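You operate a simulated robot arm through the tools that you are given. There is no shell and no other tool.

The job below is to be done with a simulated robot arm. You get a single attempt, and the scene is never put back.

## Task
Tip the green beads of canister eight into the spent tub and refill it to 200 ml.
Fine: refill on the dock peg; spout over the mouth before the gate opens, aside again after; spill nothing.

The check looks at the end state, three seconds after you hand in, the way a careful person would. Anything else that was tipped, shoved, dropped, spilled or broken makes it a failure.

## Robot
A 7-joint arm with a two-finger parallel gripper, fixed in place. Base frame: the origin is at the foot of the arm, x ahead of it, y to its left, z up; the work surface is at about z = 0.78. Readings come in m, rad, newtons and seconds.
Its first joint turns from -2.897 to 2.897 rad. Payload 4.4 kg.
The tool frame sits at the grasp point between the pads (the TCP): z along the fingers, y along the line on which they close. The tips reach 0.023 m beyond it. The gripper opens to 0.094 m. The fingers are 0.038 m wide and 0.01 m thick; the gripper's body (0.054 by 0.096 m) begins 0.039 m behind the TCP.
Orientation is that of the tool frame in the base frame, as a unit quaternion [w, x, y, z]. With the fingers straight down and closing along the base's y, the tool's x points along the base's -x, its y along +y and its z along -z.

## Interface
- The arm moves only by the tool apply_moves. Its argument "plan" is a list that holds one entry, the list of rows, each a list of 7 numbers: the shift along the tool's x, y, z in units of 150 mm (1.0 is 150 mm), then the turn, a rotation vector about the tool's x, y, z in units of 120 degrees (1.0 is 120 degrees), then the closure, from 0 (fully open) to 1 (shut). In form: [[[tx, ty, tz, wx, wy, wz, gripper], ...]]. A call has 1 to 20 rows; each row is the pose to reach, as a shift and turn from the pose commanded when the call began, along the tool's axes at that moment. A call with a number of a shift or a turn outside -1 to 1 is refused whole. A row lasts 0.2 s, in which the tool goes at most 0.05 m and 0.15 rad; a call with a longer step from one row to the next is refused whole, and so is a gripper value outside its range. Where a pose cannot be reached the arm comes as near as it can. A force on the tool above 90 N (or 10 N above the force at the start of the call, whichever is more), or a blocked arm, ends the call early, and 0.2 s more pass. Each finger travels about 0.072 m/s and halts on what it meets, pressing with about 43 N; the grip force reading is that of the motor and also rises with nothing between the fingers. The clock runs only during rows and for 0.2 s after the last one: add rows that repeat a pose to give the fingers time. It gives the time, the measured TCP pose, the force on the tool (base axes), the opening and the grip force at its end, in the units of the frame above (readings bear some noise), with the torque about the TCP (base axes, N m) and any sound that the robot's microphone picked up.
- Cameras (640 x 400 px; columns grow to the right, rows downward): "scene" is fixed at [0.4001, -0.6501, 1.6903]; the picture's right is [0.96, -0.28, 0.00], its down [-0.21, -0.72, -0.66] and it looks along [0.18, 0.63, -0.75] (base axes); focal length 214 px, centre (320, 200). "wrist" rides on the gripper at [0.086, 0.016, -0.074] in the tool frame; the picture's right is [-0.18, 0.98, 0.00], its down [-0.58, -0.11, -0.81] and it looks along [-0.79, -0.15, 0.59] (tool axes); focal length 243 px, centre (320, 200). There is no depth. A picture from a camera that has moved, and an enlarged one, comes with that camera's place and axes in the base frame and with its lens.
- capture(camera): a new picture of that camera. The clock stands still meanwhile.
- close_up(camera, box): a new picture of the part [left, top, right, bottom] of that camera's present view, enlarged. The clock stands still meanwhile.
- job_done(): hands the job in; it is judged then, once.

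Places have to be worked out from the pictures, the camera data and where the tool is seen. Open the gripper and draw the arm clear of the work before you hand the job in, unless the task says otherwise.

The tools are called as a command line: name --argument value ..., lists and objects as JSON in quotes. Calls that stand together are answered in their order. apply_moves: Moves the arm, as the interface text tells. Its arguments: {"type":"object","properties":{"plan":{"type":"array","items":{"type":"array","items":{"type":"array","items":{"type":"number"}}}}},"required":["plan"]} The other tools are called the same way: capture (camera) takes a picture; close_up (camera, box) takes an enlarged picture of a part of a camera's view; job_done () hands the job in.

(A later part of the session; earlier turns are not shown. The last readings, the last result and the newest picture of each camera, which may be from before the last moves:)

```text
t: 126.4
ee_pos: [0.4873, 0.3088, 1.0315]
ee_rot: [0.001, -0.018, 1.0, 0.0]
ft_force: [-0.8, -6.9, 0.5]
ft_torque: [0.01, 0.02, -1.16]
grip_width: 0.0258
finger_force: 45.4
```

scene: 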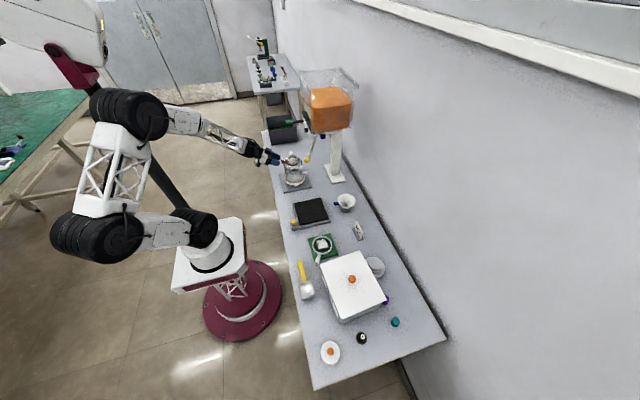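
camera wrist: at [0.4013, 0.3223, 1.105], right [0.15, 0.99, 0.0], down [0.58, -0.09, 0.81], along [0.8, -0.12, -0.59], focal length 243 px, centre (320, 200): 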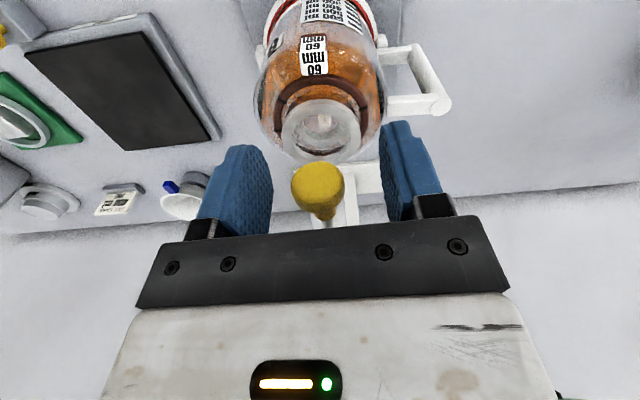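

Gripped. I swing the spout back (counter-clockwise) along the refitted arc, first 25°.

apply_moves --plan '[[[-0.0058, -0.0988, 0, 0, 0, -0.0417, 1], [-0.0203, -0.1967, 0, 0, 0, -0.0833, 1], [-0.0431, -0.2931, 0, 0, 0, -0.125, 1], [-0.0743, -0.387, 0, 0, 0, -0.1667, 1], [-0.1136, -0.4779, 0, 0, 0, -0.2083, 1]]]'

close_up --camera "scene" --box '[275, 110, 345, 190]'

```text
t: 127.6
ee_pos: [0.5063, 0.2376, 1.0292]
ee_rot: [0.0, -0.235, 0.972, 0.0]
ft_force: [-21.3, -12.6, 11.9]
ft_torque: [0.02, -0.05, -0.14]
grip_width: 0.0254
finger_force: 44.5
```

```text
5.00 times, centred on (310, 150) of scene
camera zoom: at [0.4001, -0.6501, 1.6903], right [0.96, -0.28, 0.0], down [-0.21, -0.72, -0.66], along [0.18, 0.63, -0.75], focal length 1072 px, centre (370, 450)
```

zoom: 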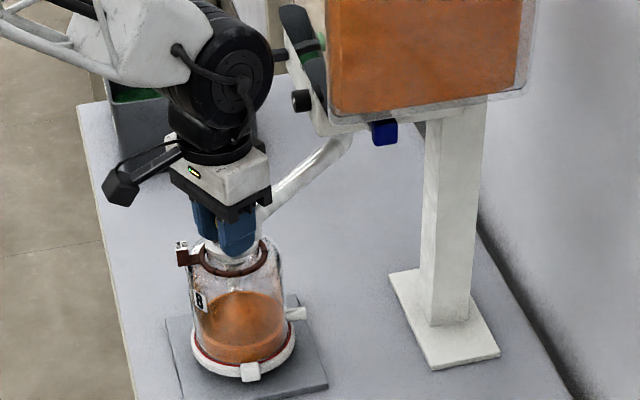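

Forces moderate; I continue another 30° to bring the spout back to its original aside position.

apply_moves --plan '[[[0, -0.0999, 0, 0, 0, -0.0417, 1], [-0.0146, -0.1978, 0, 0, 0, -0.0833, 1], [-0.0374, -0.295, 0, 0, 0, -0.125, 1], [-0.0683, -0.3895, 0, 0, 0, -0.1667, 1], [-0.1079, -0.4803, 0, 0, 0, -0.2083, 1], [-0.1549, -0.5682, 0, 0, 0, -0.25, 1]]]'

close_up --camera "scene" --box '[275, 110, 345, 190]'

```text
t: 129.0
ee_pos: [0.5675, 0.1723, 1.0303]
ee_rot: [0.001, -0.479, 0.878, 0.0]
ft_force: [1.6, 12.5, -5.4]
ft_torque: [-0.09, 0.02, 0.9]
grip_width: 0.0262
finger_force: 45.3
```

```text
5.00 times, centred on (310, 150) of scene
camera zoom: at [0.4001, -0.6501, 1.6903], right [0.96, -0.28, 0.0], down [-0.21, -0.72, -0.66], along [0.18, 0.63, -0.75], focal length 1072 px, centre (370, 450)
```

zoom: 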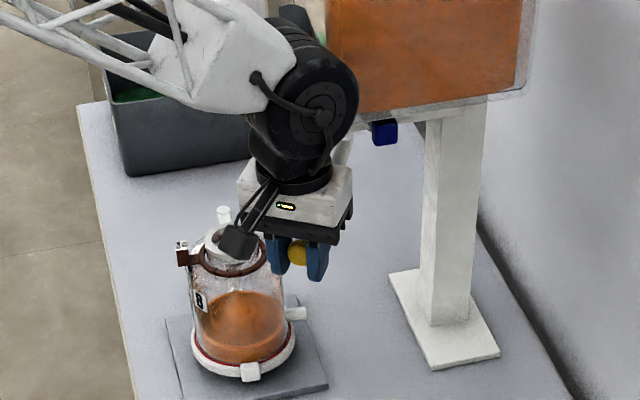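

The spout is aside at its original place. I open the gripper.

apply_moves --plan '[[[0, 0, 0, 0, 0, 0, 0.7], [0, 0, 0, 0, 0, 0, 0.5], [0, 0, 0, 0, 0, 0, 0.36], [0, 0, 0, 0, 0, 0, 0.36]]]'

capture --camera "wrist"

```text
t: 130.0
ee_pos: [0.5676, 0.1709, 1.031]
ee_rot: [0.001, -0.478, 0.878, -0.001]
ft_force: [0.3, 0.3, -0.3]
ft_torque: [0.02, -0.05, -0.01]
grip_width: 0.0602
finger_force: 0.2
```

```text
taken
camera wrist: at [0.5073, 0.1082, 1.1046], right [-0.73, 0.69, 0.0], down [0.41, 0.43, 0.81], along [0.56, 0.58, -0.59], focal length 243 px, centre (320, 200)
```

wrist: 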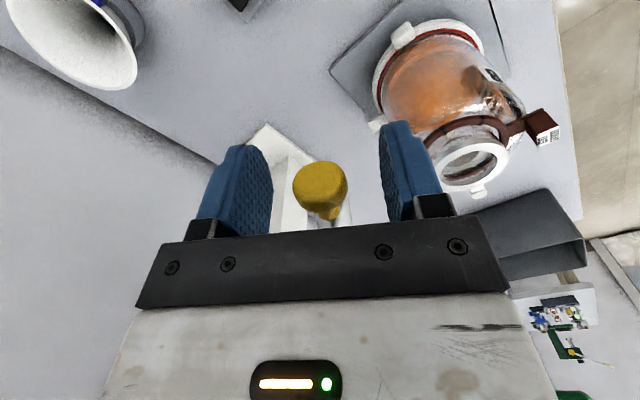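

Knob free. I rise straight up 11 cm.

apply_moves --plan '[[[0, 0, -0.18, 0, 0, 0, 0.36], [0, 0, -0.37, 0, 0, 0, 0.36], [0, 0, -0.55, 0, 0, 0, 0.36], [0, 0, -0.733, 0, 0, 0, 0.36]]]'

```text
t: 131.0
ee_pos: [0.5686, 0.1713, 1.1413]
ee_rot: [0.001, -0.478, 0.879, 0.0]
ft_force: [0.3, 0.3, 0.1]
ft_torque: [0.01, -0.03, 0.01]
grip_width: 0.0602
finger_force: 0.0
```

Now back off toward the robot while turning the tool 70° back.

apply_moves --plan '[[[0.037, 0.098, -0.015, 0, 0, 0.0648, 0.5], [0.074, 0.196, -0.03, 0, 0, 0.1296, 0.53], [0.111, 0.294, -0.044, 0, 0, 0.1943, 0.53], [0.148, 0.392, -0.059, 0, 0, 0.2591, 0.53], [0.185, 0.49, -0.074, 0, 0, 0.3239, 0.53], [0.222, 0.588, -0.089, 0, 0, 0.3887, 0.53], [0.259, 0.686, -0.103, 0, 0, 0.4534, 0.53], [0.296, 0.784, -0.118, 0, 0, 0.5182, 0.53], [0.333, 0.882, -0.133, 0, 0, 0.583, 0.53]]]'

close_up --camera "scene" --box '[270, 100, 350, 200]'

```text
t: 133.0
ee_pos: [0.4272, 0.2018, 1.1616]
ee_rot: [0.002, 0.113, 0.994, 0.0]
ft_force: [0.1, -1.0, 0.4]
ft_torque: [-0.02, -0.03, -0.01]
grip_width: 0.0441
finger_force: 0.1
```

```text
4.00 times, centred on (310, 150) of scene
camera zoom: at [0.4001, -0.6501, 1.6903], right [0.96, -0.28, 0.0], down [-0.21, -0.72, -0.66], along [0.18, 0.63, -0.75], focal length 858 px, centre (360, 400)
```

zoom: 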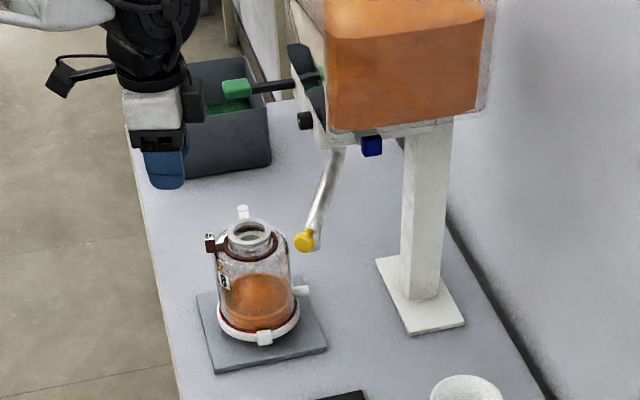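

Everything is in order (spout aside, lever closed). I move over to the handle side of the canister.

apply_moves --plan '[[[0.0525, 0.2275, 0, 0, 0, 0, 0.53], [0.105, 0.455, 0, 0, 0, 0, 0.53], [0.1575, 0.6825, 0, 0, 0, 0, 0.53], [0.21, 0.91, 0, 0, 0, 0, 0.53]]]'

```text
t: 134.0
ee_pos: [0.4271, 0.3433, 1.1599]
ee_rot: [0.001, 0.112, 0.994, 0.0]
ft_force: [0.0, 0.4, 0.2]
ft_torque: [0.0, 0.0, -0.01]
grip_width: 0.0443
finger_force: 0.1
```

Now down and pitching, retracing my earlier departure path.

apply_moves --plan '[[[0.01, 0.104, 0.173, 0, -0.05, 0, 0.53], [0.02, 0.209, 0.347, 0, -0.1, 0, 0.53], [0.031, 0.313, 0.52, 0, -0.15, 0, 0.53], [0.041, 0.418, 0.693, 0, -0.2, 0, 0.53], [0.051, 0.522, 0.867, 0, -0.25, 0, 0.53]]]'

```text
t: 135.2
ee_pos: [0.4364, 0.4208, 1.0314]
ee_rot: [0.259, 0.108, 0.959, -0.029]
ft_force: [0.6, -1.2, 0.0]
ft_torque: [0.01, 0.02, 0.01]
grip_width: 0.0441
finger_force: 0.1
```

Down 15 cm more and the final 30° of pitch.

apply_moves --plan '[[[0.1, 0, 0.173, 0, -0.05, 0, 0.53], [0.2, 0, 0.345, 0, -0.1, 0, 0.53], [0.3, 0, 0.518, 0, -0.15, 0, 0.53], [0.4, 0, 0.69, 0, -0.2, 0, 0.53], [0.503, 0, 0.863, 0, -0.25, 0, 0.53], [0.503, 0, 0.863, 0, -0.25, 0, 0.53]]]'

capture --camera "wrist"

close_up --camera "wrist" --box '[140, 40, 400, 240]'

```text
t: 136.6
ee_pos: [0.4383, 0.4203, 0.8815]
ee_rot: [0.498, 0.096, 0.86, -0.056]
ft_force: [0.2, -0.2, -0.7]
ft_torque: [-0.01, -0.04, 0.0]
grip_width: 0.0444
finger_force: 0.0
```

```text
taken
camera wrist: at [0.3367, 0.4604, 0.8425], right [0.31, 0.94, 0.16], down [-0.42, -0.02, 0.91], along [0.85, -0.35, 0.39], focal length 243 px, centre (320, 200)
```

wrist: 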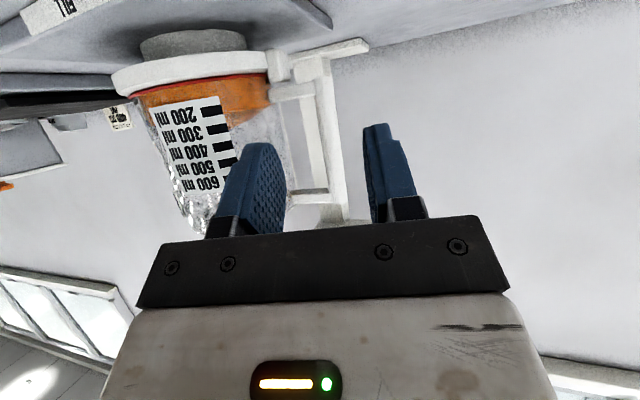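

```text
2.00 times, centred on (270, 140) of wrist
camera zoom: at [0.3367, 0.4604, 0.8425], right [0.31, 0.94, 0.16], down [-0.42, -0.02, 0.91], along [0.85, -0.35, 0.39], focal length 485 px, centre (420, 320)
```

zoom: 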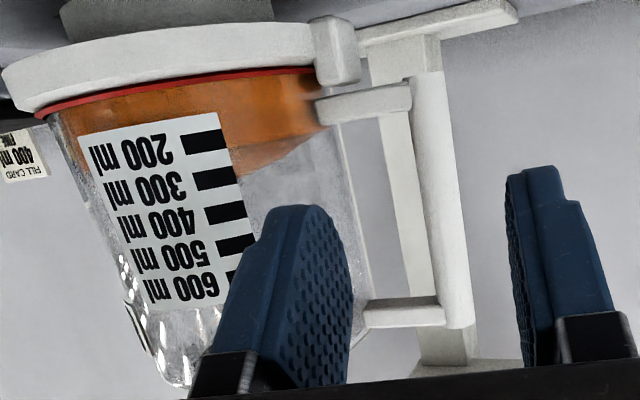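

The bar of the handle is at about (0.518, 0.406). I advance 73 mm along the heading with a 3.5 mm lateral correction.

apply_moves --plan '[[[-0.06, 0.023, 0.105, 0, 0, 0, 0.53], [-0.121, 0.023, 0.211, 0, 0, 0, 0.53], [-0.182, 0.023, 0.317, 0, 0, 0, 0.53], [-0.242, 0.023, 0.422, 0, 0, 0, 0.53], [-0.242, 0.023, 0.422, 0, 0, 0, 0.53]]]'

capture --camera "wrist"

```text
t: 137.8
ee_pos: [0.5086, 0.407, 0.8815]
ee_rot: [0.497, 0.097, 0.86, -0.056]
ft_force: [-1.2, -0.1, -0.1]
ft_torque: [-0.03, -0.03, 0.0]
grip_width: 0.0446
finger_force: 0.1
```

```text
taken
camera wrist: at [0.4086, 0.4472, 0.8419], right [0.31, 0.94, 0.16], down [-0.42, -0.02, 0.91], along [0.85, -0.35, 0.39], focal length 243 px, centre (320, 200)
```

wrist: 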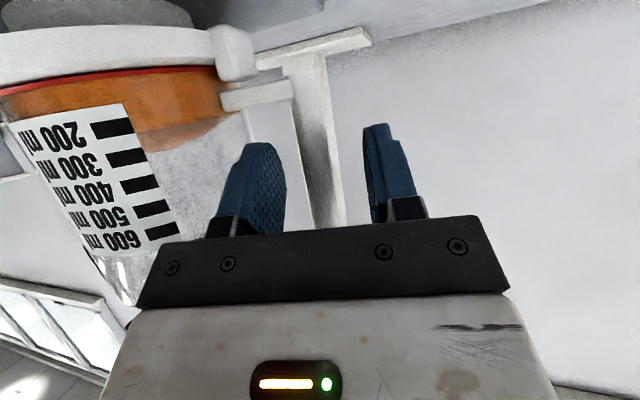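

I zoom to distinguish the handle bar from the hopper post behind it.

close_up --camera "wrist" --box '[210, 50, 420, 230]'

```text
2.22 times, centred on (315, 140) of wrist
camera zoom: at [0.4086, 0.4472, 0.8419], right [0.31, 0.94, 0.16], down [-0.42, -0.02, 0.91], along [0.85, -0.35, 0.39], focal length 539 px, centre (331, 333)
```

zoom: 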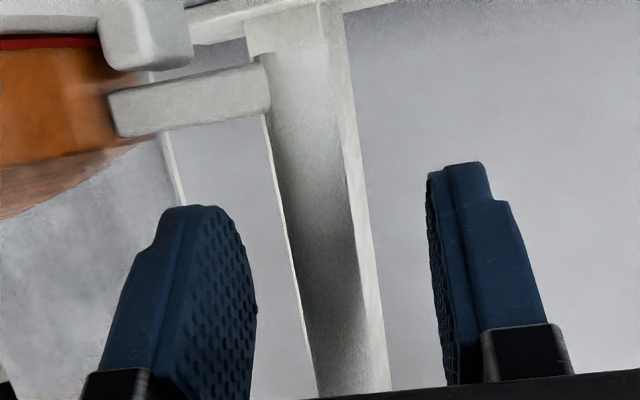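

The shaded strip is the handle bar, ~3 mm toward the inner finger. I shift and close.

apply_moves --plan '[[[0, -0.018, 0, 0, 0, 0, 0.53], [0, -0.018, 0, 0, 0, 0, 0.7], [0, -0.018, 0, 0, 0, 0, 0.85], [0, -0.018, 0, 0, 0, 0, 1.0], [0, -0.018, 0, 0, 0, 0, 1.0], [0, -0.018, 0, 0, 0, 0, 1.0]]]'

capture --camera "wrist"

```text
t: 139.2
ee_pos: [0.5085, 0.4042, 0.8801]
ee_rot: [0.497, 0.097, 0.86, -0.057]
ft_force: [0.3, -1.7, 0.2]
ft_torque: [0.08, 0.01, 0.0]
grip_width: 0.0151
finger_force: 43.3
```

```text
taken
camera wrist: at [0.4077, 0.4446, 0.8417], right [0.31, 0.94, 0.16], down [-0.42, -0.02, 0.91], along [0.85, -0.35, 0.39], focal length 243 px, centre (320, 200)
```

wrist: 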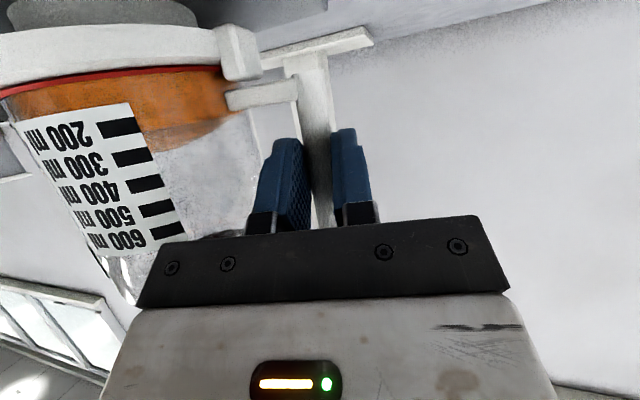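

Gripped. I zoom on the scale from this fixed hand–canister view, as the reference for 224 ml.

close_up --camera "wrist" --box '[0, 60, 260, 260]'

close_up --camera "wrist" --box '[90, 90, 250, 210]'

```text
2.00 times, centred on (130, 160) of wrist
camera zoom: at [0.4077, 0.4446, 0.8417], right [0.31, 0.94, 0.16], down [-0.42, -0.02, 0.91], along [0.85, -0.35, 0.39], focal length 485 px, centre (700, 280)
```

zoom: 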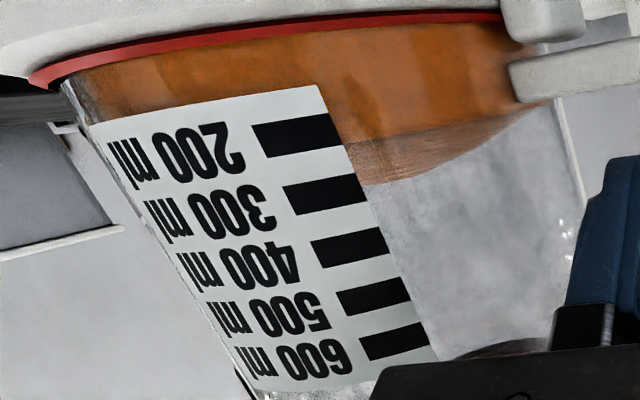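

```text
3.33 times, centred on (170, 150) of wrist
camera zoom: at [0.4077, 0.4446, 0.8417], right [0.31, 0.94, 0.16], down [-0.42, -0.02, 0.91], along [0.85, -0.35, 0.39], focal length 809 px, centre (820, 367)
```

zoom: 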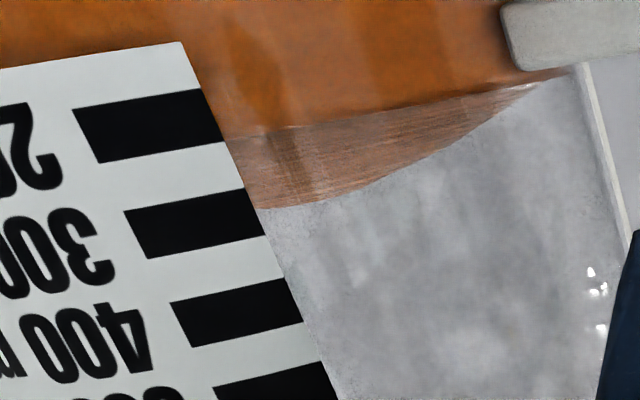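

Reference: the near surface line meets the label edge at ~222 ml; the target is the centre of the 200 tick. I lift the canister 6 cm off the peg.

apply_moves --plan '[[[-0.058, 0, -0.033, 0, 0, 0, 1], [-0.145, 0, -0.083, 0, 0, 0, 1], [-0.246, 0, -0.141, 0, 0, 0, 1], [-0.347, 0, -0.199, 0, 0, 0, 1], [-0.347, 0, -0.199, 0, 0, 0, 1]]]'

close_up --camera "scene" --box '[270, 110, 340, 200]'

```text
t: 140.4
ee_pos: [0.5077, 0.4035, 0.9392]
ee_rot: [0.498, 0.097, 0.86, -0.056]
ft_force: [-0.3, 0.8, -3.6]
ft_torque: [0.36, 0.07, -0.03]
grip_width: 0.0151
finger_force: 42.8
```

```text
4.44 times, centred on (305, 155) of scene
camera zoom: at [0.4001, -0.6501, 1.6903], right [0.96, -0.28, 0.0], down [-0.21, -0.72, -0.66], along [0.18, 0.63, -0.75], focal length 953 px, centre (387, 400)
```

zoom: 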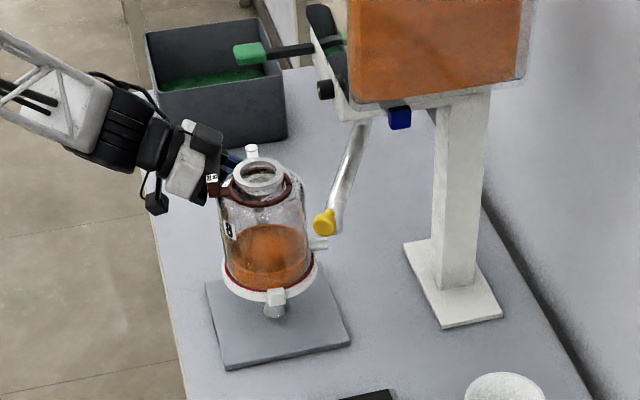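

Lifted cleanly. I carry it in +y under the lever height toward the tub.

apply_moves --plan '[[[0.006, 0.106, -0.02, 0, 0, 0, 1], [0.012, 0.213, -0.041, 0, 0, 0, 1], [0.018, 0.319, -0.061, 0, 0, 0, 1], [0.024, 0.426, -0.082, 0, 0, 0, 1], [0.029, 0.532, -0.102, 0, 0, 0, 1], [0.035, 0.638, -0.122, 0, 0, 0, 1], [0.041, 0.745, -0.143, 0, 0, 0, 1], [0.047, 0.851, -0.163, 0, 0, 0, 1], [0.047, 0.851, -0.163, 0, 0, 0, 1]]]'

```text
t: 142.4
ee_pos: [0.5133, 0.5341, 0.9467]
ee_rot: [0.498, 0.096, 0.86, -0.055]
ft_force: [0.1, 1.4, -4.4]
ft_torque: [0.42, 0.02, -0.01]
grip_width: 0.0151
finger_force: 43.1
```

On track; continue toward the tub, rising.

apply_moves --plan '[[[-0.022, 0.1, -0.028, 0, 0, 0, 1], [-0.045, 0.199, -0.057, 0, 0, 0, 1], [-0.067, 0.299, -0.085, 0, 0, 0, 1], [-0.089, 0.398, -0.113, 0, 0, 0, 1], [-0.112, 0.498, -0.142, 0, 0, 0, 1], [-0.134, 0.597, -0.17, 0, 0, 0, 1]]]'

```text
t: 143.8
ee_pos: [0.5204, 0.6244, 0.9772]
ee_rot: [0.498, 0.097, 0.86, -0.056]
ft_force: [-0.4, -0.3, -4.2]
ft_torque: [0.39, 0.03, -0.01]
grip_width: 0.0149
finger_force: 42.3
```

Now to the pour position (0.523, 0.718, 1.02).

apply_moves --plan '[[[-0.032, 0.103, -0.041, 0, 0, 0, 1], [-0.063, 0.205, -0.082, 0, 0, 0, 1], [-0.095, 0.308, -0.123, 0, 0, 0, 1], [-0.127, 0.411, -0.164, 0, 0, 0, 1], [-0.158, 0.513, -0.205, 0, 0, 0, 1], [-0.19, 0.616, -0.246, 0, 0, 0, 1], [-0.19, 0.616, -0.246, 0, 0, 0, 1]]]'

```text
t: 145.4
ee_pos: [0.5242, 0.7185, 1.02]
ee_rot: [0.497, 0.097, 0.86, -0.056]
ft_force: [-0.3, 0.8, -3.9]
ft_torque: [0.4, 0.05, -0.01]
grip_width: 0.0151
finger_force: 42.7
```

Tilt to 70° with a 12 mm shift over the tub; no flow expected yet.

apply_moves --plan '[[[0.006, 0.0065, 0.0015, 0.0242, 0, -0.0422, 1], [0.011, 0.013, 0.003, 0.0484, 0, -0.0843, 1], [0.017, 0.0195, 0.0045, 0.0726, 0, -0.1265, 1], [0.022, 0.026, 0.006, 0.0968, 0, -0.1686, 1], [0.028, 0.0325, 0.0075, 0.121, 0, -0.2108, 1], [0.0335, 0.039, 0.009, 0.1451, 0, -0.253, 1], [0.039, 0.0455, 0.0105, 0.1693, 0, -0.2951, 1], [0.0447, 0.052, 0.012, 0.1935, 0, -0.3373, 1], [0.05, 0.0585, 0.0135, 0.2177, 0, -0.3794, 1], [0.056, 0.065, 0.015, 0.2419, 0, -0.4216, 1], [0.0614, 0.0715, 0.0165, 0.2661, 0, -0.4638, 1], [0.067, 0.078, 0.018, 0.2903, 0, -0.5059, 1]]]'

close_up --camera "scene" --box '[250, 80, 340, 155]'

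close_up --camera "wrist" --box '[90, 90, 250, 210]'

```text
t: 148.0
ee_pos: [0.5229, 0.7296, 1.0085]
ee_rot: [0.352, -0.208, 0.736, -0.539]
ft_force: [-0.4, 0.2, -4.0]
ft_torque: [0.17, 0.13, 0.01]
grip_width: 0.0151
finger_force: 43.1
```

```text
5.33 times, centred on (295, 118) of scene
camera zoom: at [0.4001, -0.6501, 1.6903], right [0.96, -0.28, 0.0], down [-0.21, -0.72, -0.66], along [0.18, 0.63, -0.75], focal length 1144 px, centre (453, 640)
```

zoom: 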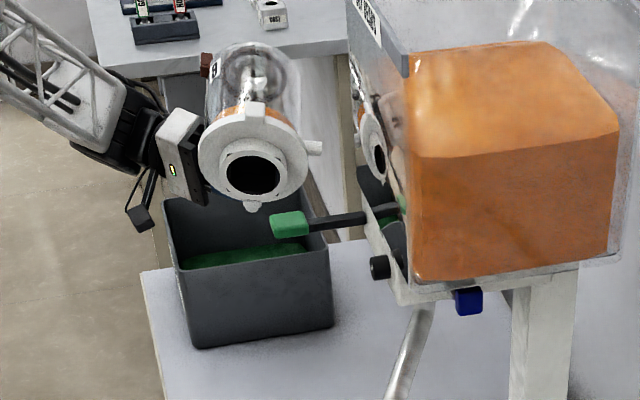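

```text
3.33 times, centred on (170, 150) of wrist
camera zoom: at [0.4131, 0.7253, 0.9805], right [0.2, 0.45, -0.87], down [-0.22, 0.88, 0.41], along [0.96, 0.11, 0.27], focal length 809 px, centre (820, 367)
```

zoom: 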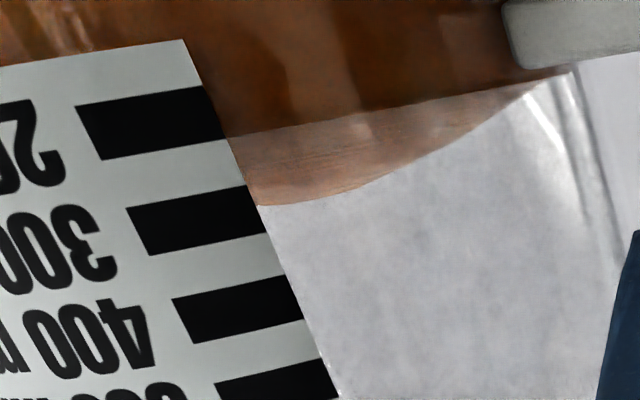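

Level unchanged, and the view is hand-fixed, ideal for monitoring. I tilt on to 82° and check.

apply_moves --plan '[[[0, 0, 0, 0.0124, 0, -0.0217, 1], [0, 0, 0, 0.0249, 0, -0.0434, 1], [0, 0, 0, 0.0373, 0, -0.065, 1], [0, 0, 0, 0.0498, 0, -0.0867, 1]]]'

close_up --camera "wrist" --box '[90, 90, 250, 210]'

close_up --camera "scene" --box '[250, 80, 340, 155]'

```text
t: 149.0
ee_pos: [0.5245, 0.7302, 1.0095]
ee_rot: [0.312, -0.254, 0.686, -0.607]
ft_force: [0.4, 0.0, -5.2]
ft_torque: [0.1, 0.13, 0.01]
grip_width: 0.0151
finger_force: 43.4
```

```text
3.33 times, centred on (170, 150) of wrist
camera zoom: at [0.4122, 0.7199, 0.9872], right [0.15, 0.27, -0.95], down [-0.2, 0.95, 0.23], along [0.97, 0.16, 0.2], focal length 809 px, centre (820, 367)
```

zoom: 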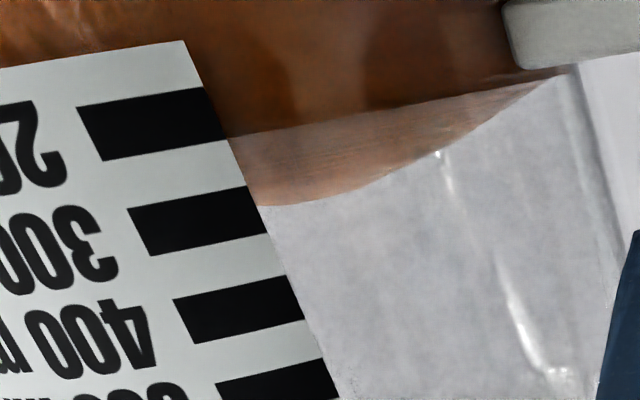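

```text
5.33 times, centred on (295, 118) of scene
camera zoom: at [0.4001, -0.6501, 1.6903], right [0.96, -0.28, 0.0], down [-0.21, -0.72, -0.66], along [0.18, 0.63, -0.75], focal length 1144 px, centre (453, 640)
```

zoom: 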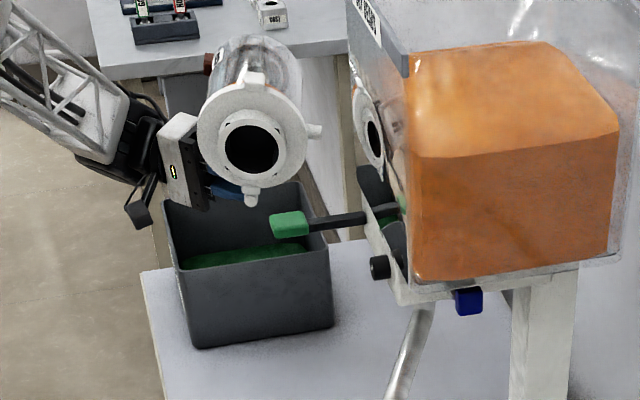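

Still unchanged. To 87° in small steps.

apply_moves --plan '[[[0, 0, 0, 0.0104, 0, -0.0181, 1], [0, 0, 0, 0.0207, 0, -0.0361, 1]]]'

close_up --camera "wrist" --box '[90, 90, 250, 210]'

```text
t: 149.6
ee_pos: [0.5232, 0.7302, 1.01]
ee_rot: [0.294, -0.272, 0.662, -0.633]
ft_force: [-0.1, 0.2, -3.9]
ft_torque: [0.04, 0.15, 0.0]
grip_width: 0.0153
finger_force: 42.9
```

```text
3.33 times, centred on (170, 150) of wrist
camera zoom: at [0.4117, 0.718, 0.9909], right [0.13, 0.18, -0.97], down [-0.2, 0.97, 0.16], along [0.97, 0.17, 0.17], focal length 809 px, centre (820, 367)
```

zoom: 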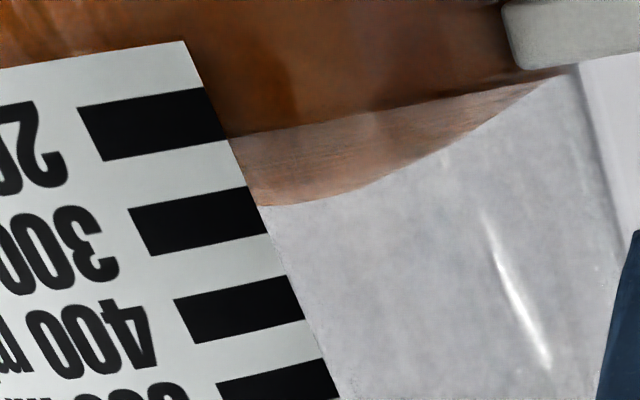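

No change yet; 2.5° more.

apply_moves --plan '[[[0, 0, 0, 0.0104, 0, -0.0181, 1]]]'

close_up --camera "wrist" --box '[90, 90, 250, 210]'

```text
t: 150.0
ee_pos: [0.5243, 0.7301, 1.0085]
ee_rot: [0.284, -0.284, 0.65, -0.645]
ft_force: [-0.8, -0.3, -3.7]
ft_torque: [0.01, 0.12, 0.01]
grip_width: 0.015
finger_force: 43.0
```

```text
3.33 times, centred on (170, 150) of wrist
camera zoom: at [0.4116, 0.7173, 0.9922], right [0.13, 0.14, -0.98], down [-0.2, 0.97, 0.12], along [0.97, 0.18, 0.15], focal length 809 px, centre (820, 367)
```

zoom: 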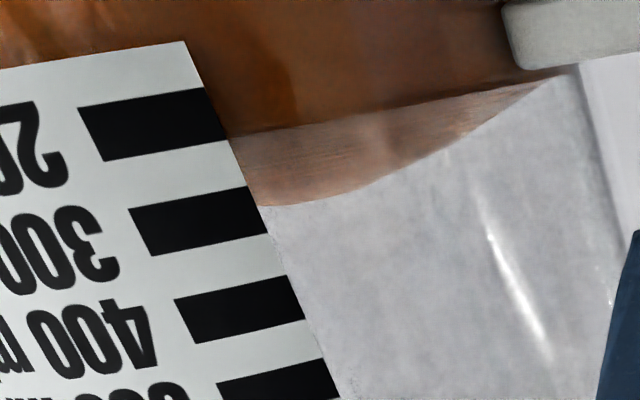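

Still 222–224 ml at ~89.5°. Another 2°.

apply_moves --plan '[[[0, 0, 0, 0.0083, 0, -0.0145, 1]]]'

close_up --camera "wrist" --box '[90, 90, 250, 210]'

```text
t: 150.4
ee_pos: [0.5243, 0.7293, 1.0096]
ee_rot: [-0.277, 0.29, -0.64, 0.655]
ft_force: [0.1, 0.2, -4.5]
ft_torque: [-0.01, 0.09, 0.0]
grip_width: 0.0152
finger_force: 43.2
```

```text
3.33 times, centred on (170, 150) of wrist
camera zoom: at [0.4115, 0.7168, 0.9937], right [0.12, 0.11, -0.99], down [-0.2, 0.98, 0.08], along [0.97, 0.19, 0.14], focal length 809 px, centre (820, 367)
```

zoom: 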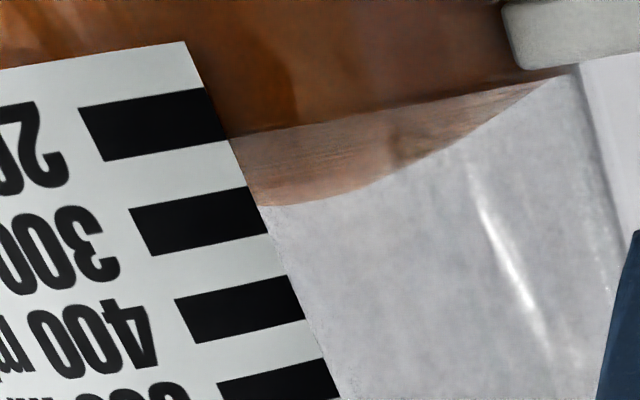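

No change at 91.5°. I continue in 2° steps, keeping watch.

apply_moves --plan '[[[0, 0, 0, 0.0083, 0, -0.0145, 1]]]'

close_up --camera "wrist" --box '[90, 90, 250, 210]'

```text
t: 150.8
ee_pos: [0.5234, 0.7287, 1.0096]
ee_rot: [-0.271, 0.297, -0.63, 0.664]
ft_force: [0.7, -0.4, -3.0]
ft_torque: [-0.01, 0.17, 0.0]
grip_width: 0.015
finger_force: 42.5
```

```text
3.33 times, centred on (170, 150) of wrist
camera zoom: at [0.4113, 0.7164, 0.9954], right [0.11, 0.08, -0.99], down [-0.2, 0.98, 0.05], along [0.97, 0.19, 0.12], focal length 809 px, centre (820, 367)
```

zoom: 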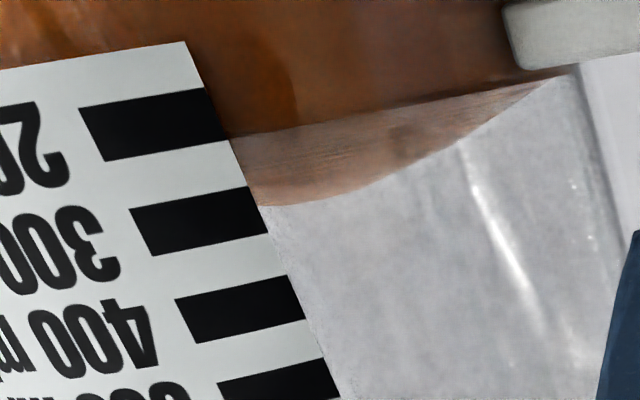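

Still none at 93.5° (angle of repose). 2° more.

apply_moves --plan '[[[0, 0, 0, 0.0083, 0, -0.0145, 1]]]'

close_up --camera "wrist" --box '[90, 90, 250, 210]'

```text
t: 151.2
ee_pos: [0.5251, 0.7309, 1.0093]
ee_rot: [-0.264, 0.304, -0.62, 0.673]
ft_force: [-0.4, 0.3, -2.5]
ft_torque: [-0.02, 0.13, -0.02]
grip_width: 0.0151
finger_force: 42.8
```

```text
3.33 times, centred on (170, 150) of wrist
camera zoom: at [0.4115, 0.7159, 0.9969], right [0.1, 0.04, -0.99], down [-0.2, 0.98, 0.02], along [0.97, 0.19, 0.11], focal length 809 px, centre (820, 367)
```

zoom: 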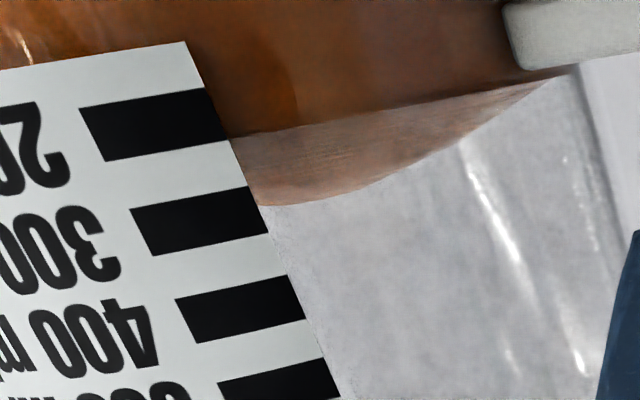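

Unchanged at 95.5°. 2° more.

apply_moves --plan '[[[0, 0, 0, 0.0083, 0, -0.0145, 1]]]'

close_up --camera "wrist" --box '[90, 90, 250, 210]'

```text
t: 151.6
ee_pos: [0.5243, 0.7299, 1.0098]
ee_rot: [-0.256, 0.311, -0.609, 0.683]
ft_force: [-0.3, -0.3, -3.3]
ft_torque: [-0.02, 0.15, 0.01]
grip_width: 0.0151
finger_force: 43.3
```

```text
3.33 times, centred on (170, 150) of wrist
camera zoom: at [0.4112, 0.7154, 0.9977], right [0.09, 0.01, -1.0], down [-0.2, 0.98, -0.01], along [0.98, 0.2, 0.09], focal length 809 px, centre (820, 367)
```

zoom: 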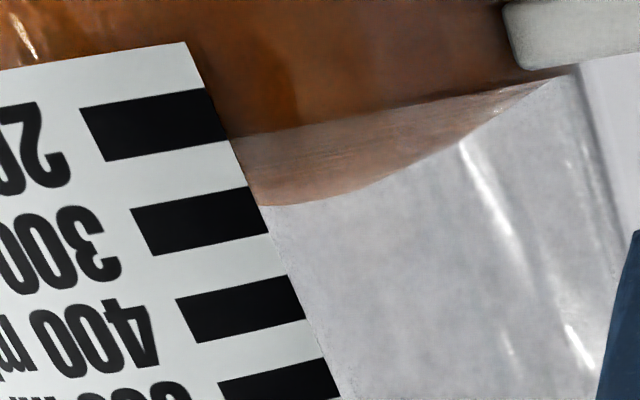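

No visible change at 97.5°. 1.5° more.

apply_moves --plan '[[[0, 0, 0, 0.0062, 0, -0.0108, 1]]]'

close_up --camera "wrist" --box '[90, 90, 250, 210]'

```text
t: 152.0
ee_pos: [0.5245, 0.7284, 1.0103]
ee_rot: [-0.25, 0.316, -0.601, 0.69]
ft_force: [-0.1, -0.4, -4.6]
ft_torque: [-0.03, 0.09, 0.0]
grip_width: 0.0153
finger_force: 43.0
```

```text
3.33 times, centred on (170, 150) of wrist
camera zoom: at [0.4111, 0.7152, 0.9987], right [0.09, -0.02, -1.0], down [-0.2, 0.98, -0.04], along [0.98, 0.2, 0.08], focal length 809 px, centre (820, 367)
```

zoom: 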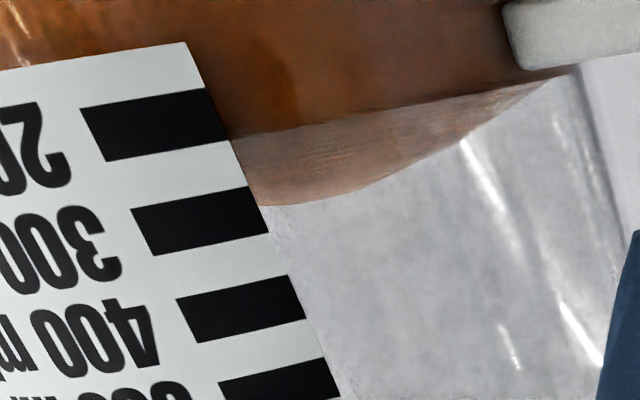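

Unchanged at 99°. Continue 1.5°.

apply_moves --plan '[[[0, 0, 0, 0.0062, 0, -0.0108, 1]]]'

close_up --camera "wrist" --box '[90, 90, 250, 210]'

```text
t: 152.4
ee_pos: [0.525, 0.7295, 1.0093]
ee_rot: [-0.244, 0.321, -0.594, 0.696]
ft_force: [-0.3, -0.6, -2.7]
ft_torque: [-0.04, 0.13, -0.01]
grip_width: 0.0151
finger_force: 43.4
```

```text
3.33 times, centred on (170, 150) of wrist
camera zoom: at [0.411, 0.7153, 0.9997], right [0.08, -0.04, -1.0], down [-0.2, 0.98, -0.06], along [0.98, 0.2, 0.07], focal length 809 px, centre (820, 367)
```

zoom: 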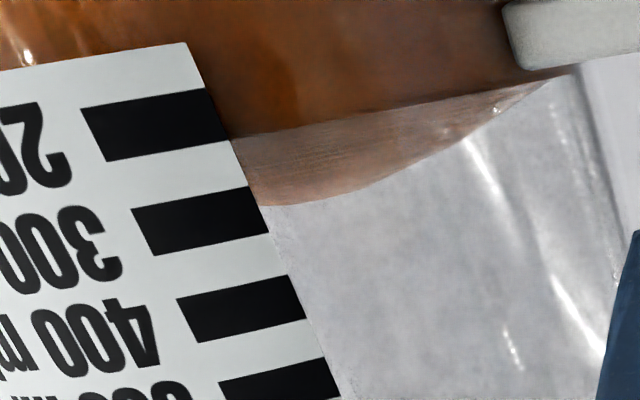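

Still holding at 100.5°. Another 1.5°.

apply_moves --plan '[[[0, 0, 0, 0.0062, 0, -0.0108, 1]]]'

close_up --camera "wrist" --box '[90, 90, 250, 210]'

close_up --camera "scene" --box '[250, 80, 340, 155]'

```text
t: 152.8
ee_pos: [0.5233, 0.7299, 1.0094]
ee_rot: [-0.239, 0.327, -0.585, 0.703]
ft_force: [0.2, -0.9, -4.1]
ft_torque: [-0.02, 0.11, 0.02]
grip_width: 0.0151
finger_force: 42.7
```

```text
3.33 times, centred on (170, 150) of wrist
camera zoom: at [0.4107, 0.7154, 1.0008], right [0.08, -0.07, -0.99], down [-0.2, 0.98, -0.08], along [0.98, 0.2, 0.06], focal length 809 px, centre (820, 367)
```

zoom: 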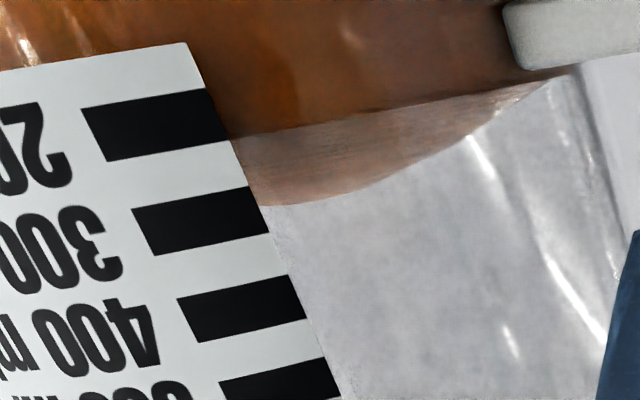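

```text
5.33 times, centred on (295, 118) of scene
camera zoom: at [0.4001, -0.6501, 1.6903], right [0.96, -0.28, 0.0], down [-0.21, -0.72, -0.66], along [0.18, 0.63, -0.75], focal length 1144 px, centre (453, 640)
```

zoom: 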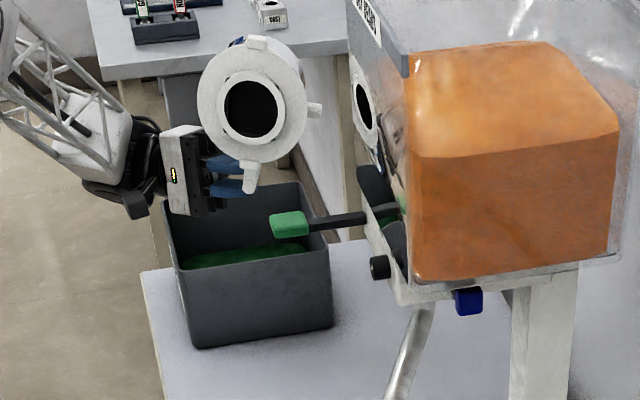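

No flow at 102°; on by 1.5°.

apply_moves --plan '[[[0, 0, 0, 0.0062, 0, -0.0108, 1]]]'

close_up --camera "wrist" --box '[90, 90, 250, 210]'

close_up --camera "scene" --box '[270, 90, 320, 140]'

```text
t: 153.2
ee_pos: [0.5247, 0.7289, 1.0098]
ee_rot: [-0.232, 0.332, -0.577, 0.709]
ft_force: [-0.6, -0.8, -5.4]
ft_torque: [-0.03, 0.12, 0.02]
grip_width: 0.0151
finger_force: 43.1
```

```text
3.33 times, centred on (170, 150) of wrist
camera zoom: at [0.4111, 0.7151, 1.0021], right [0.07, -0.09, -0.99], down [-0.2, 0.97, -0.11], along [0.98, 0.21, 0.05], focal length 809 px, centre (820, 367)
```

zoom: 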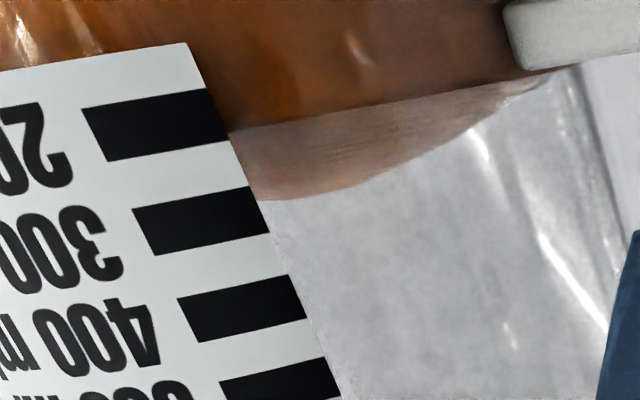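

```text
8.00 times, centred on (295, 115) of scene
camera zoom: at [0.4001, -0.6501, 1.6903], right [0.96, -0.28, 0.0], down [-0.21, -0.72, -0.66], along [0.18, 0.63, -0.75], focal length 1716 px, centre (520, 880)
```

zoom: 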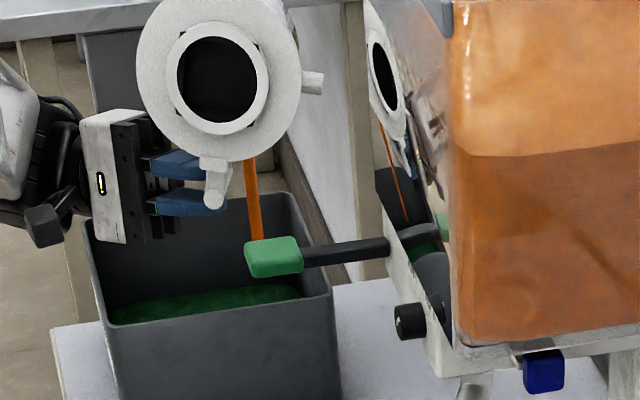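

Flow has just started at 103.5°: level ~217 ml and a stream falls well inside the tub. I hold for just one row and re-read.

apply_moves --plan '[[[0, 0, 0, 0, 0, 0, 1]]]'

close_up --camera "wrist" --box '[90, 90, 250, 210]'

close_up --camera "scene" --box '[270, 90, 320, 140]'

```text
t: 153.6
ee_pos: [0.5238, 0.7298, 1.0088]
ee_rot: [-0.232, 0.332, -0.576, 0.71]
ft_force: [-0.3, -0.3, -4.3]
ft_torque: [-0.05, 0.15, 0.0]
grip_width: 0.0151
finger_force: 42.8
```

```text
3.33 times, centred on (170, 150) of wrist
camera zoom: at [0.4111, 0.715, 1.0019], right [0.07, -0.09, -0.99], down [-0.2, 0.97, -0.11], along [0.98, 0.21, 0.05], focal length 809 px, centre (820, 367)
```

zoom: 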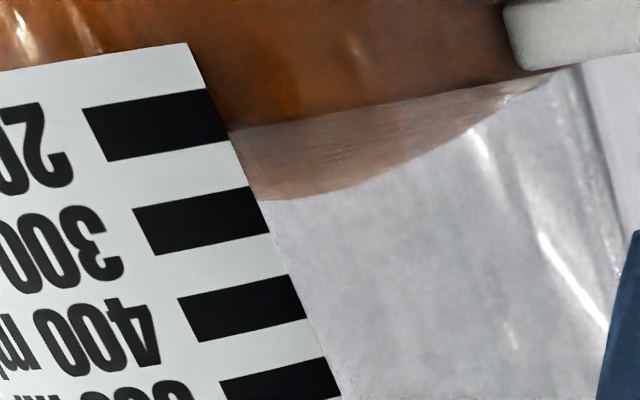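

```text
8.00 times, centred on (295, 115) of scene
camera zoom: at [0.4001, -0.6501, 1.6903], right [0.96, -0.28, 0.0], down [-0.21, -0.72, -0.66], along [0.18, 0.63, -0.75], focal length 1716 px, centre (520, 880)
```

zoom: 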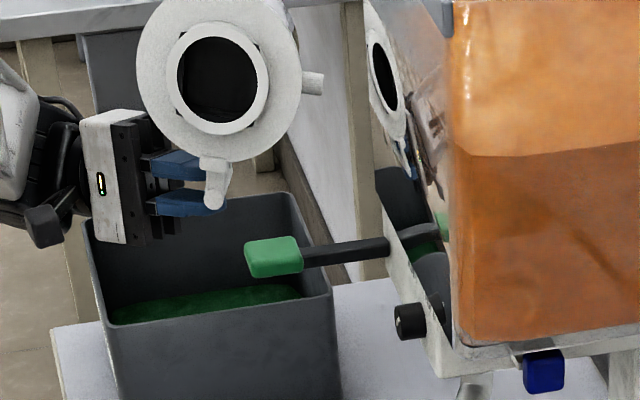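

It is self-limiting: flow stopped at ~216 ml for this angle. I tilt 0.6° more and re-read.

apply_moves --plan '[[[0, 0, 0, 0.0025, 0, -0.0043, 1], [0, 0, 0, 0.0025, 0, -0.0043, 1], [0, 0, 0, 0.0025, 0, -0.0043, 1]]]'

close_up --camera "wrist" --box '[90, 90, 250, 210]'

```text
t: 154.4
ee_pos: [0.5247, 0.7299, 1.0098]
ee_rot: [-0.23, 0.334, -0.572, 0.713]
ft_force: [-0.3, -0.4, -4.1]
ft_torque: [-0.09, 0.14, 0.0]
grip_width: 0.0149
finger_force: 42.9
```

```text
3.33 times, centred on (170, 150) of wrist
camera zoom: at [0.4111, 0.715, 1.0024], right [0.07, -0.1, -0.99], down [-0.2, 0.97, -0.11], along [0.98, 0.21, 0.05], focal length 809 px, centre (820, 367)
```

zoom: 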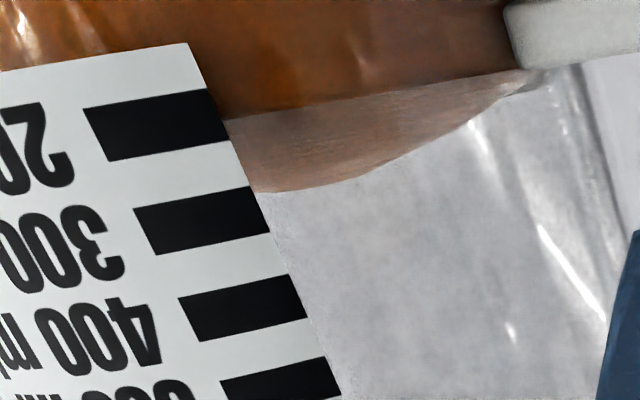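

Now ~207 ml (16 ml per degree). One last 0.45° and wait for it to settle.

apply_moves --plan '[[[0, 0, 0, 0.0019, 0, -0.0033, 1], [0, 0, 0, 0.0019, 0, -0.0033, 1], [0, 0, 0, 0.0019, 0, -0.0033, 1]]]'

close_up --camera "wrist" --box '[90, 90, 250, 210]'

close_up --camera "wrist" --box '[130, 100, 190, 145]'

```text
t: 155.2
ee_pos: [0.5237, 0.7292, 1.0101]
ee_rot: [-0.227, 0.335, -0.571, 0.715]
ft_force: [0.8, 0.2, -4.3]
ft_torque: [-0.07, 0.11, 0.03]
grip_width: 0.0152
finger_force: 43.3
```

```text
3.33 times, centred on (170, 150) of wrist
camera zoom: at [0.411, 0.7147, 1.0028], right [0.07, -0.11, -0.99], down [-0.2, 0.97, -0.12], along [0.98, 0.21, 0.04], focal length 809 px, centre (820, 367)
```

zoom: 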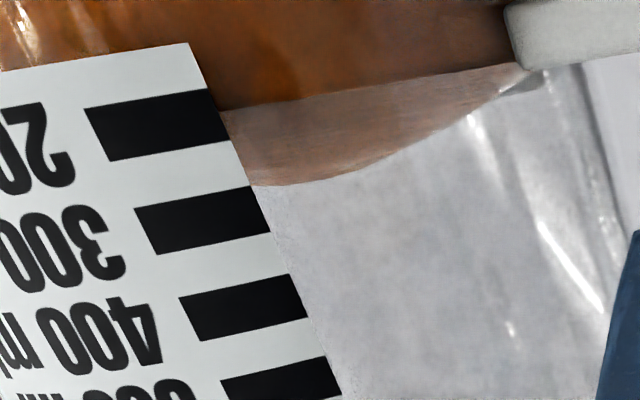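

```text
8.89 times, centred on (160, 122) of wrist
camera zoom: at [0.411, 0.7147, 1.0028], right [0.07, -0.11, -0.99], down [-0.2, 0.97, -0.12], along [0.98, 0.21, 0.04], focal length 2157 px, centre (1742, 889)
```

zoom: 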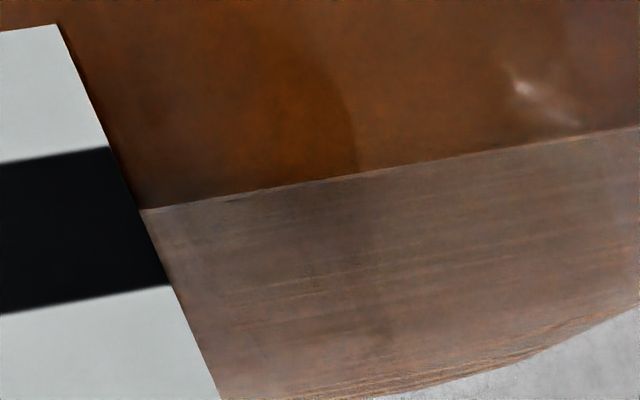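

The surface now sits at the centre of the 200 tick (~200 ml). I rotate the canister back upright slowly.

apply_moves --plan '[[[0, 0, 0, -0.0241, 0, 0.042, 1], [0, 0, 0, -0.0482, 0, 0.084, 1], [0, 0, 0, -0.0723, 0, 0.1259, 1], [0, 0, 0, -0.0964, 0, 0.1679, 1], [0, 0, 0, -0.1204, 0, 0.2099, 1], [0, 0, 0, -0.1445, 0, 0.2519, 1], [0, 0, 0, -0.1686, 0, 0.2938, 1], [0, 0, 0, -0.1927, 0, 0.3358, 1], [0, 0, 0, -0.2168, 0, 0.3778, 1], [0, 0, 0, -0.2409, 0, 0.4198, 1], [0, 0, 0, -0.265, 0, 0.4618, 1], [0, 0, 0, -0.2891, 0, 0.5037, 1], [0, 0, 0, -0.3131, 0, 0.5457, 1], [0, 0, 0, -0.3372, 0, 0.5877, 1], [0, 0, 0, -0.3613, 0, 0.6297, 1], [0, 0, 0, -0.3854, 0, 0.6716, 1], [0, 0, 0, -0.4095, 0, 0.7136, 1], [0, 0, 0, -0.4336, 0, 0.7556, 1]]]'

close_up --camera "scene" --box '[250, 80, 340, 175]'

close_up --camera "wrist" --box '[90, 90, 250, 210]'

```text
t: 159.0
ee_pos: [0.5243, 0.7302, 1.0106]
ee_rot: [0.497, 0.097, 0.86, -0.055]
ft_force: [-0.2, 0.0, -3.7]
ft_torque: [0.39, 0.0, -0.01]
grip_width: 0.0149
finger_force: 43.2
```

```text
4.21 times, centred on (295, 128) of scene
camera zoom: at [0.4001, -0.6501, 1.6903], right [0.96, -0.28, 0.0], down [-0.21, -0.72, -0.66], along [0.18, 0.63, -0.75], focal length 903 px, centre (425, 505)
```

zoom: 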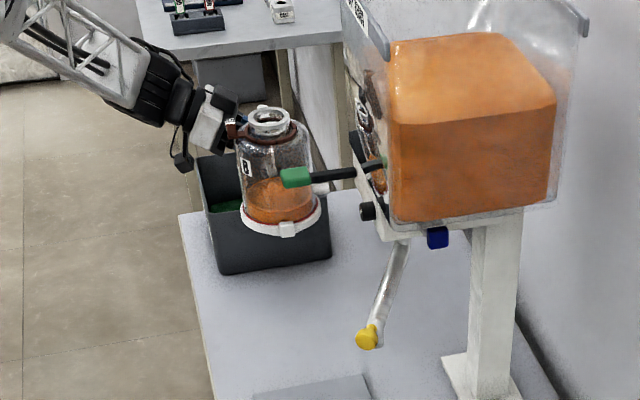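

```text
3.33 times, centred on (170, 150) of wrist
camera zoom: at [0.4238, 0.7704, 0.9709], right [0.31, 0.94, 0.16], down [-0.42, -0.02, 0.91], along [0.85, -0.35, 0.39], focal length 809 px, centre (820, 367)
```

zoom: 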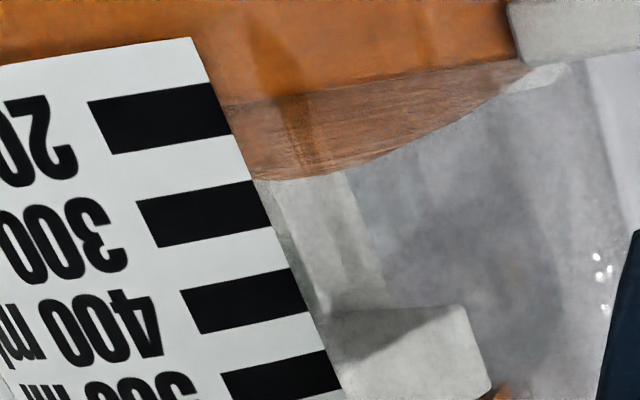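

Upright at ~199–200 ml. I carry it back toward the dock along the reverse path.

apply_moves --plan '[[[0.018, -0.099, 0.033, 0, 0, 0, 1], [0.035, -0.198, 0.065, 0, 0, 0, 1], [0.053, -0.297, 0.098, 0, 0, 0, 1], [0.07, -0.397, 0.13, 0, 0, 0, 1], [0.088, -0.496, 0.163, 0, 0, 0, 1], [0.105, -0.595, 0.195, 0, 0, 0, 1], [0.123, -0.694, 0.228, 0, 0, 0, 1]]]'

```text
t: 160.6
ee_pos: [0.5201, 0.6238, 0.9761]
ee_rot: [0.498, 0.096, 0.86, -0.056]
ft_force: [0.2, 0.2, -3.9]
ft_torque: [0.4, 0.05, 0.0]
grip_width: 0.0148
finger_force: 42.6
```

Next segment, lowering to the carry height.

apply_moves --plan '[[[0.022, -0.1, 0.028, 0, 0, 0, 1], [0.045, -0.199, 0.057, 0, 0, 0, 1], [0.067, -0.299, 0.085, 0, 0, 0, 1], [0.089, -0.398, 0.113, 0, 0, 0, 1], [0.112, -0.498, 0.142, 0, 0, 0, 1], [0.134, -0.597, 0.17, 0, 0, 0, 1]]]'

```text
t: 162.0
ee_pos: [0.5131, 0.5343, 0.9468]
ee_rot: [0.497, 0.096, 0.861, -0.056]
ft_force: [-0.2, 0.4, -4.3]
ft_torque: [0.37, 0.07, 0.01]
grip_width: 0.015
finger_force: 43.0
```

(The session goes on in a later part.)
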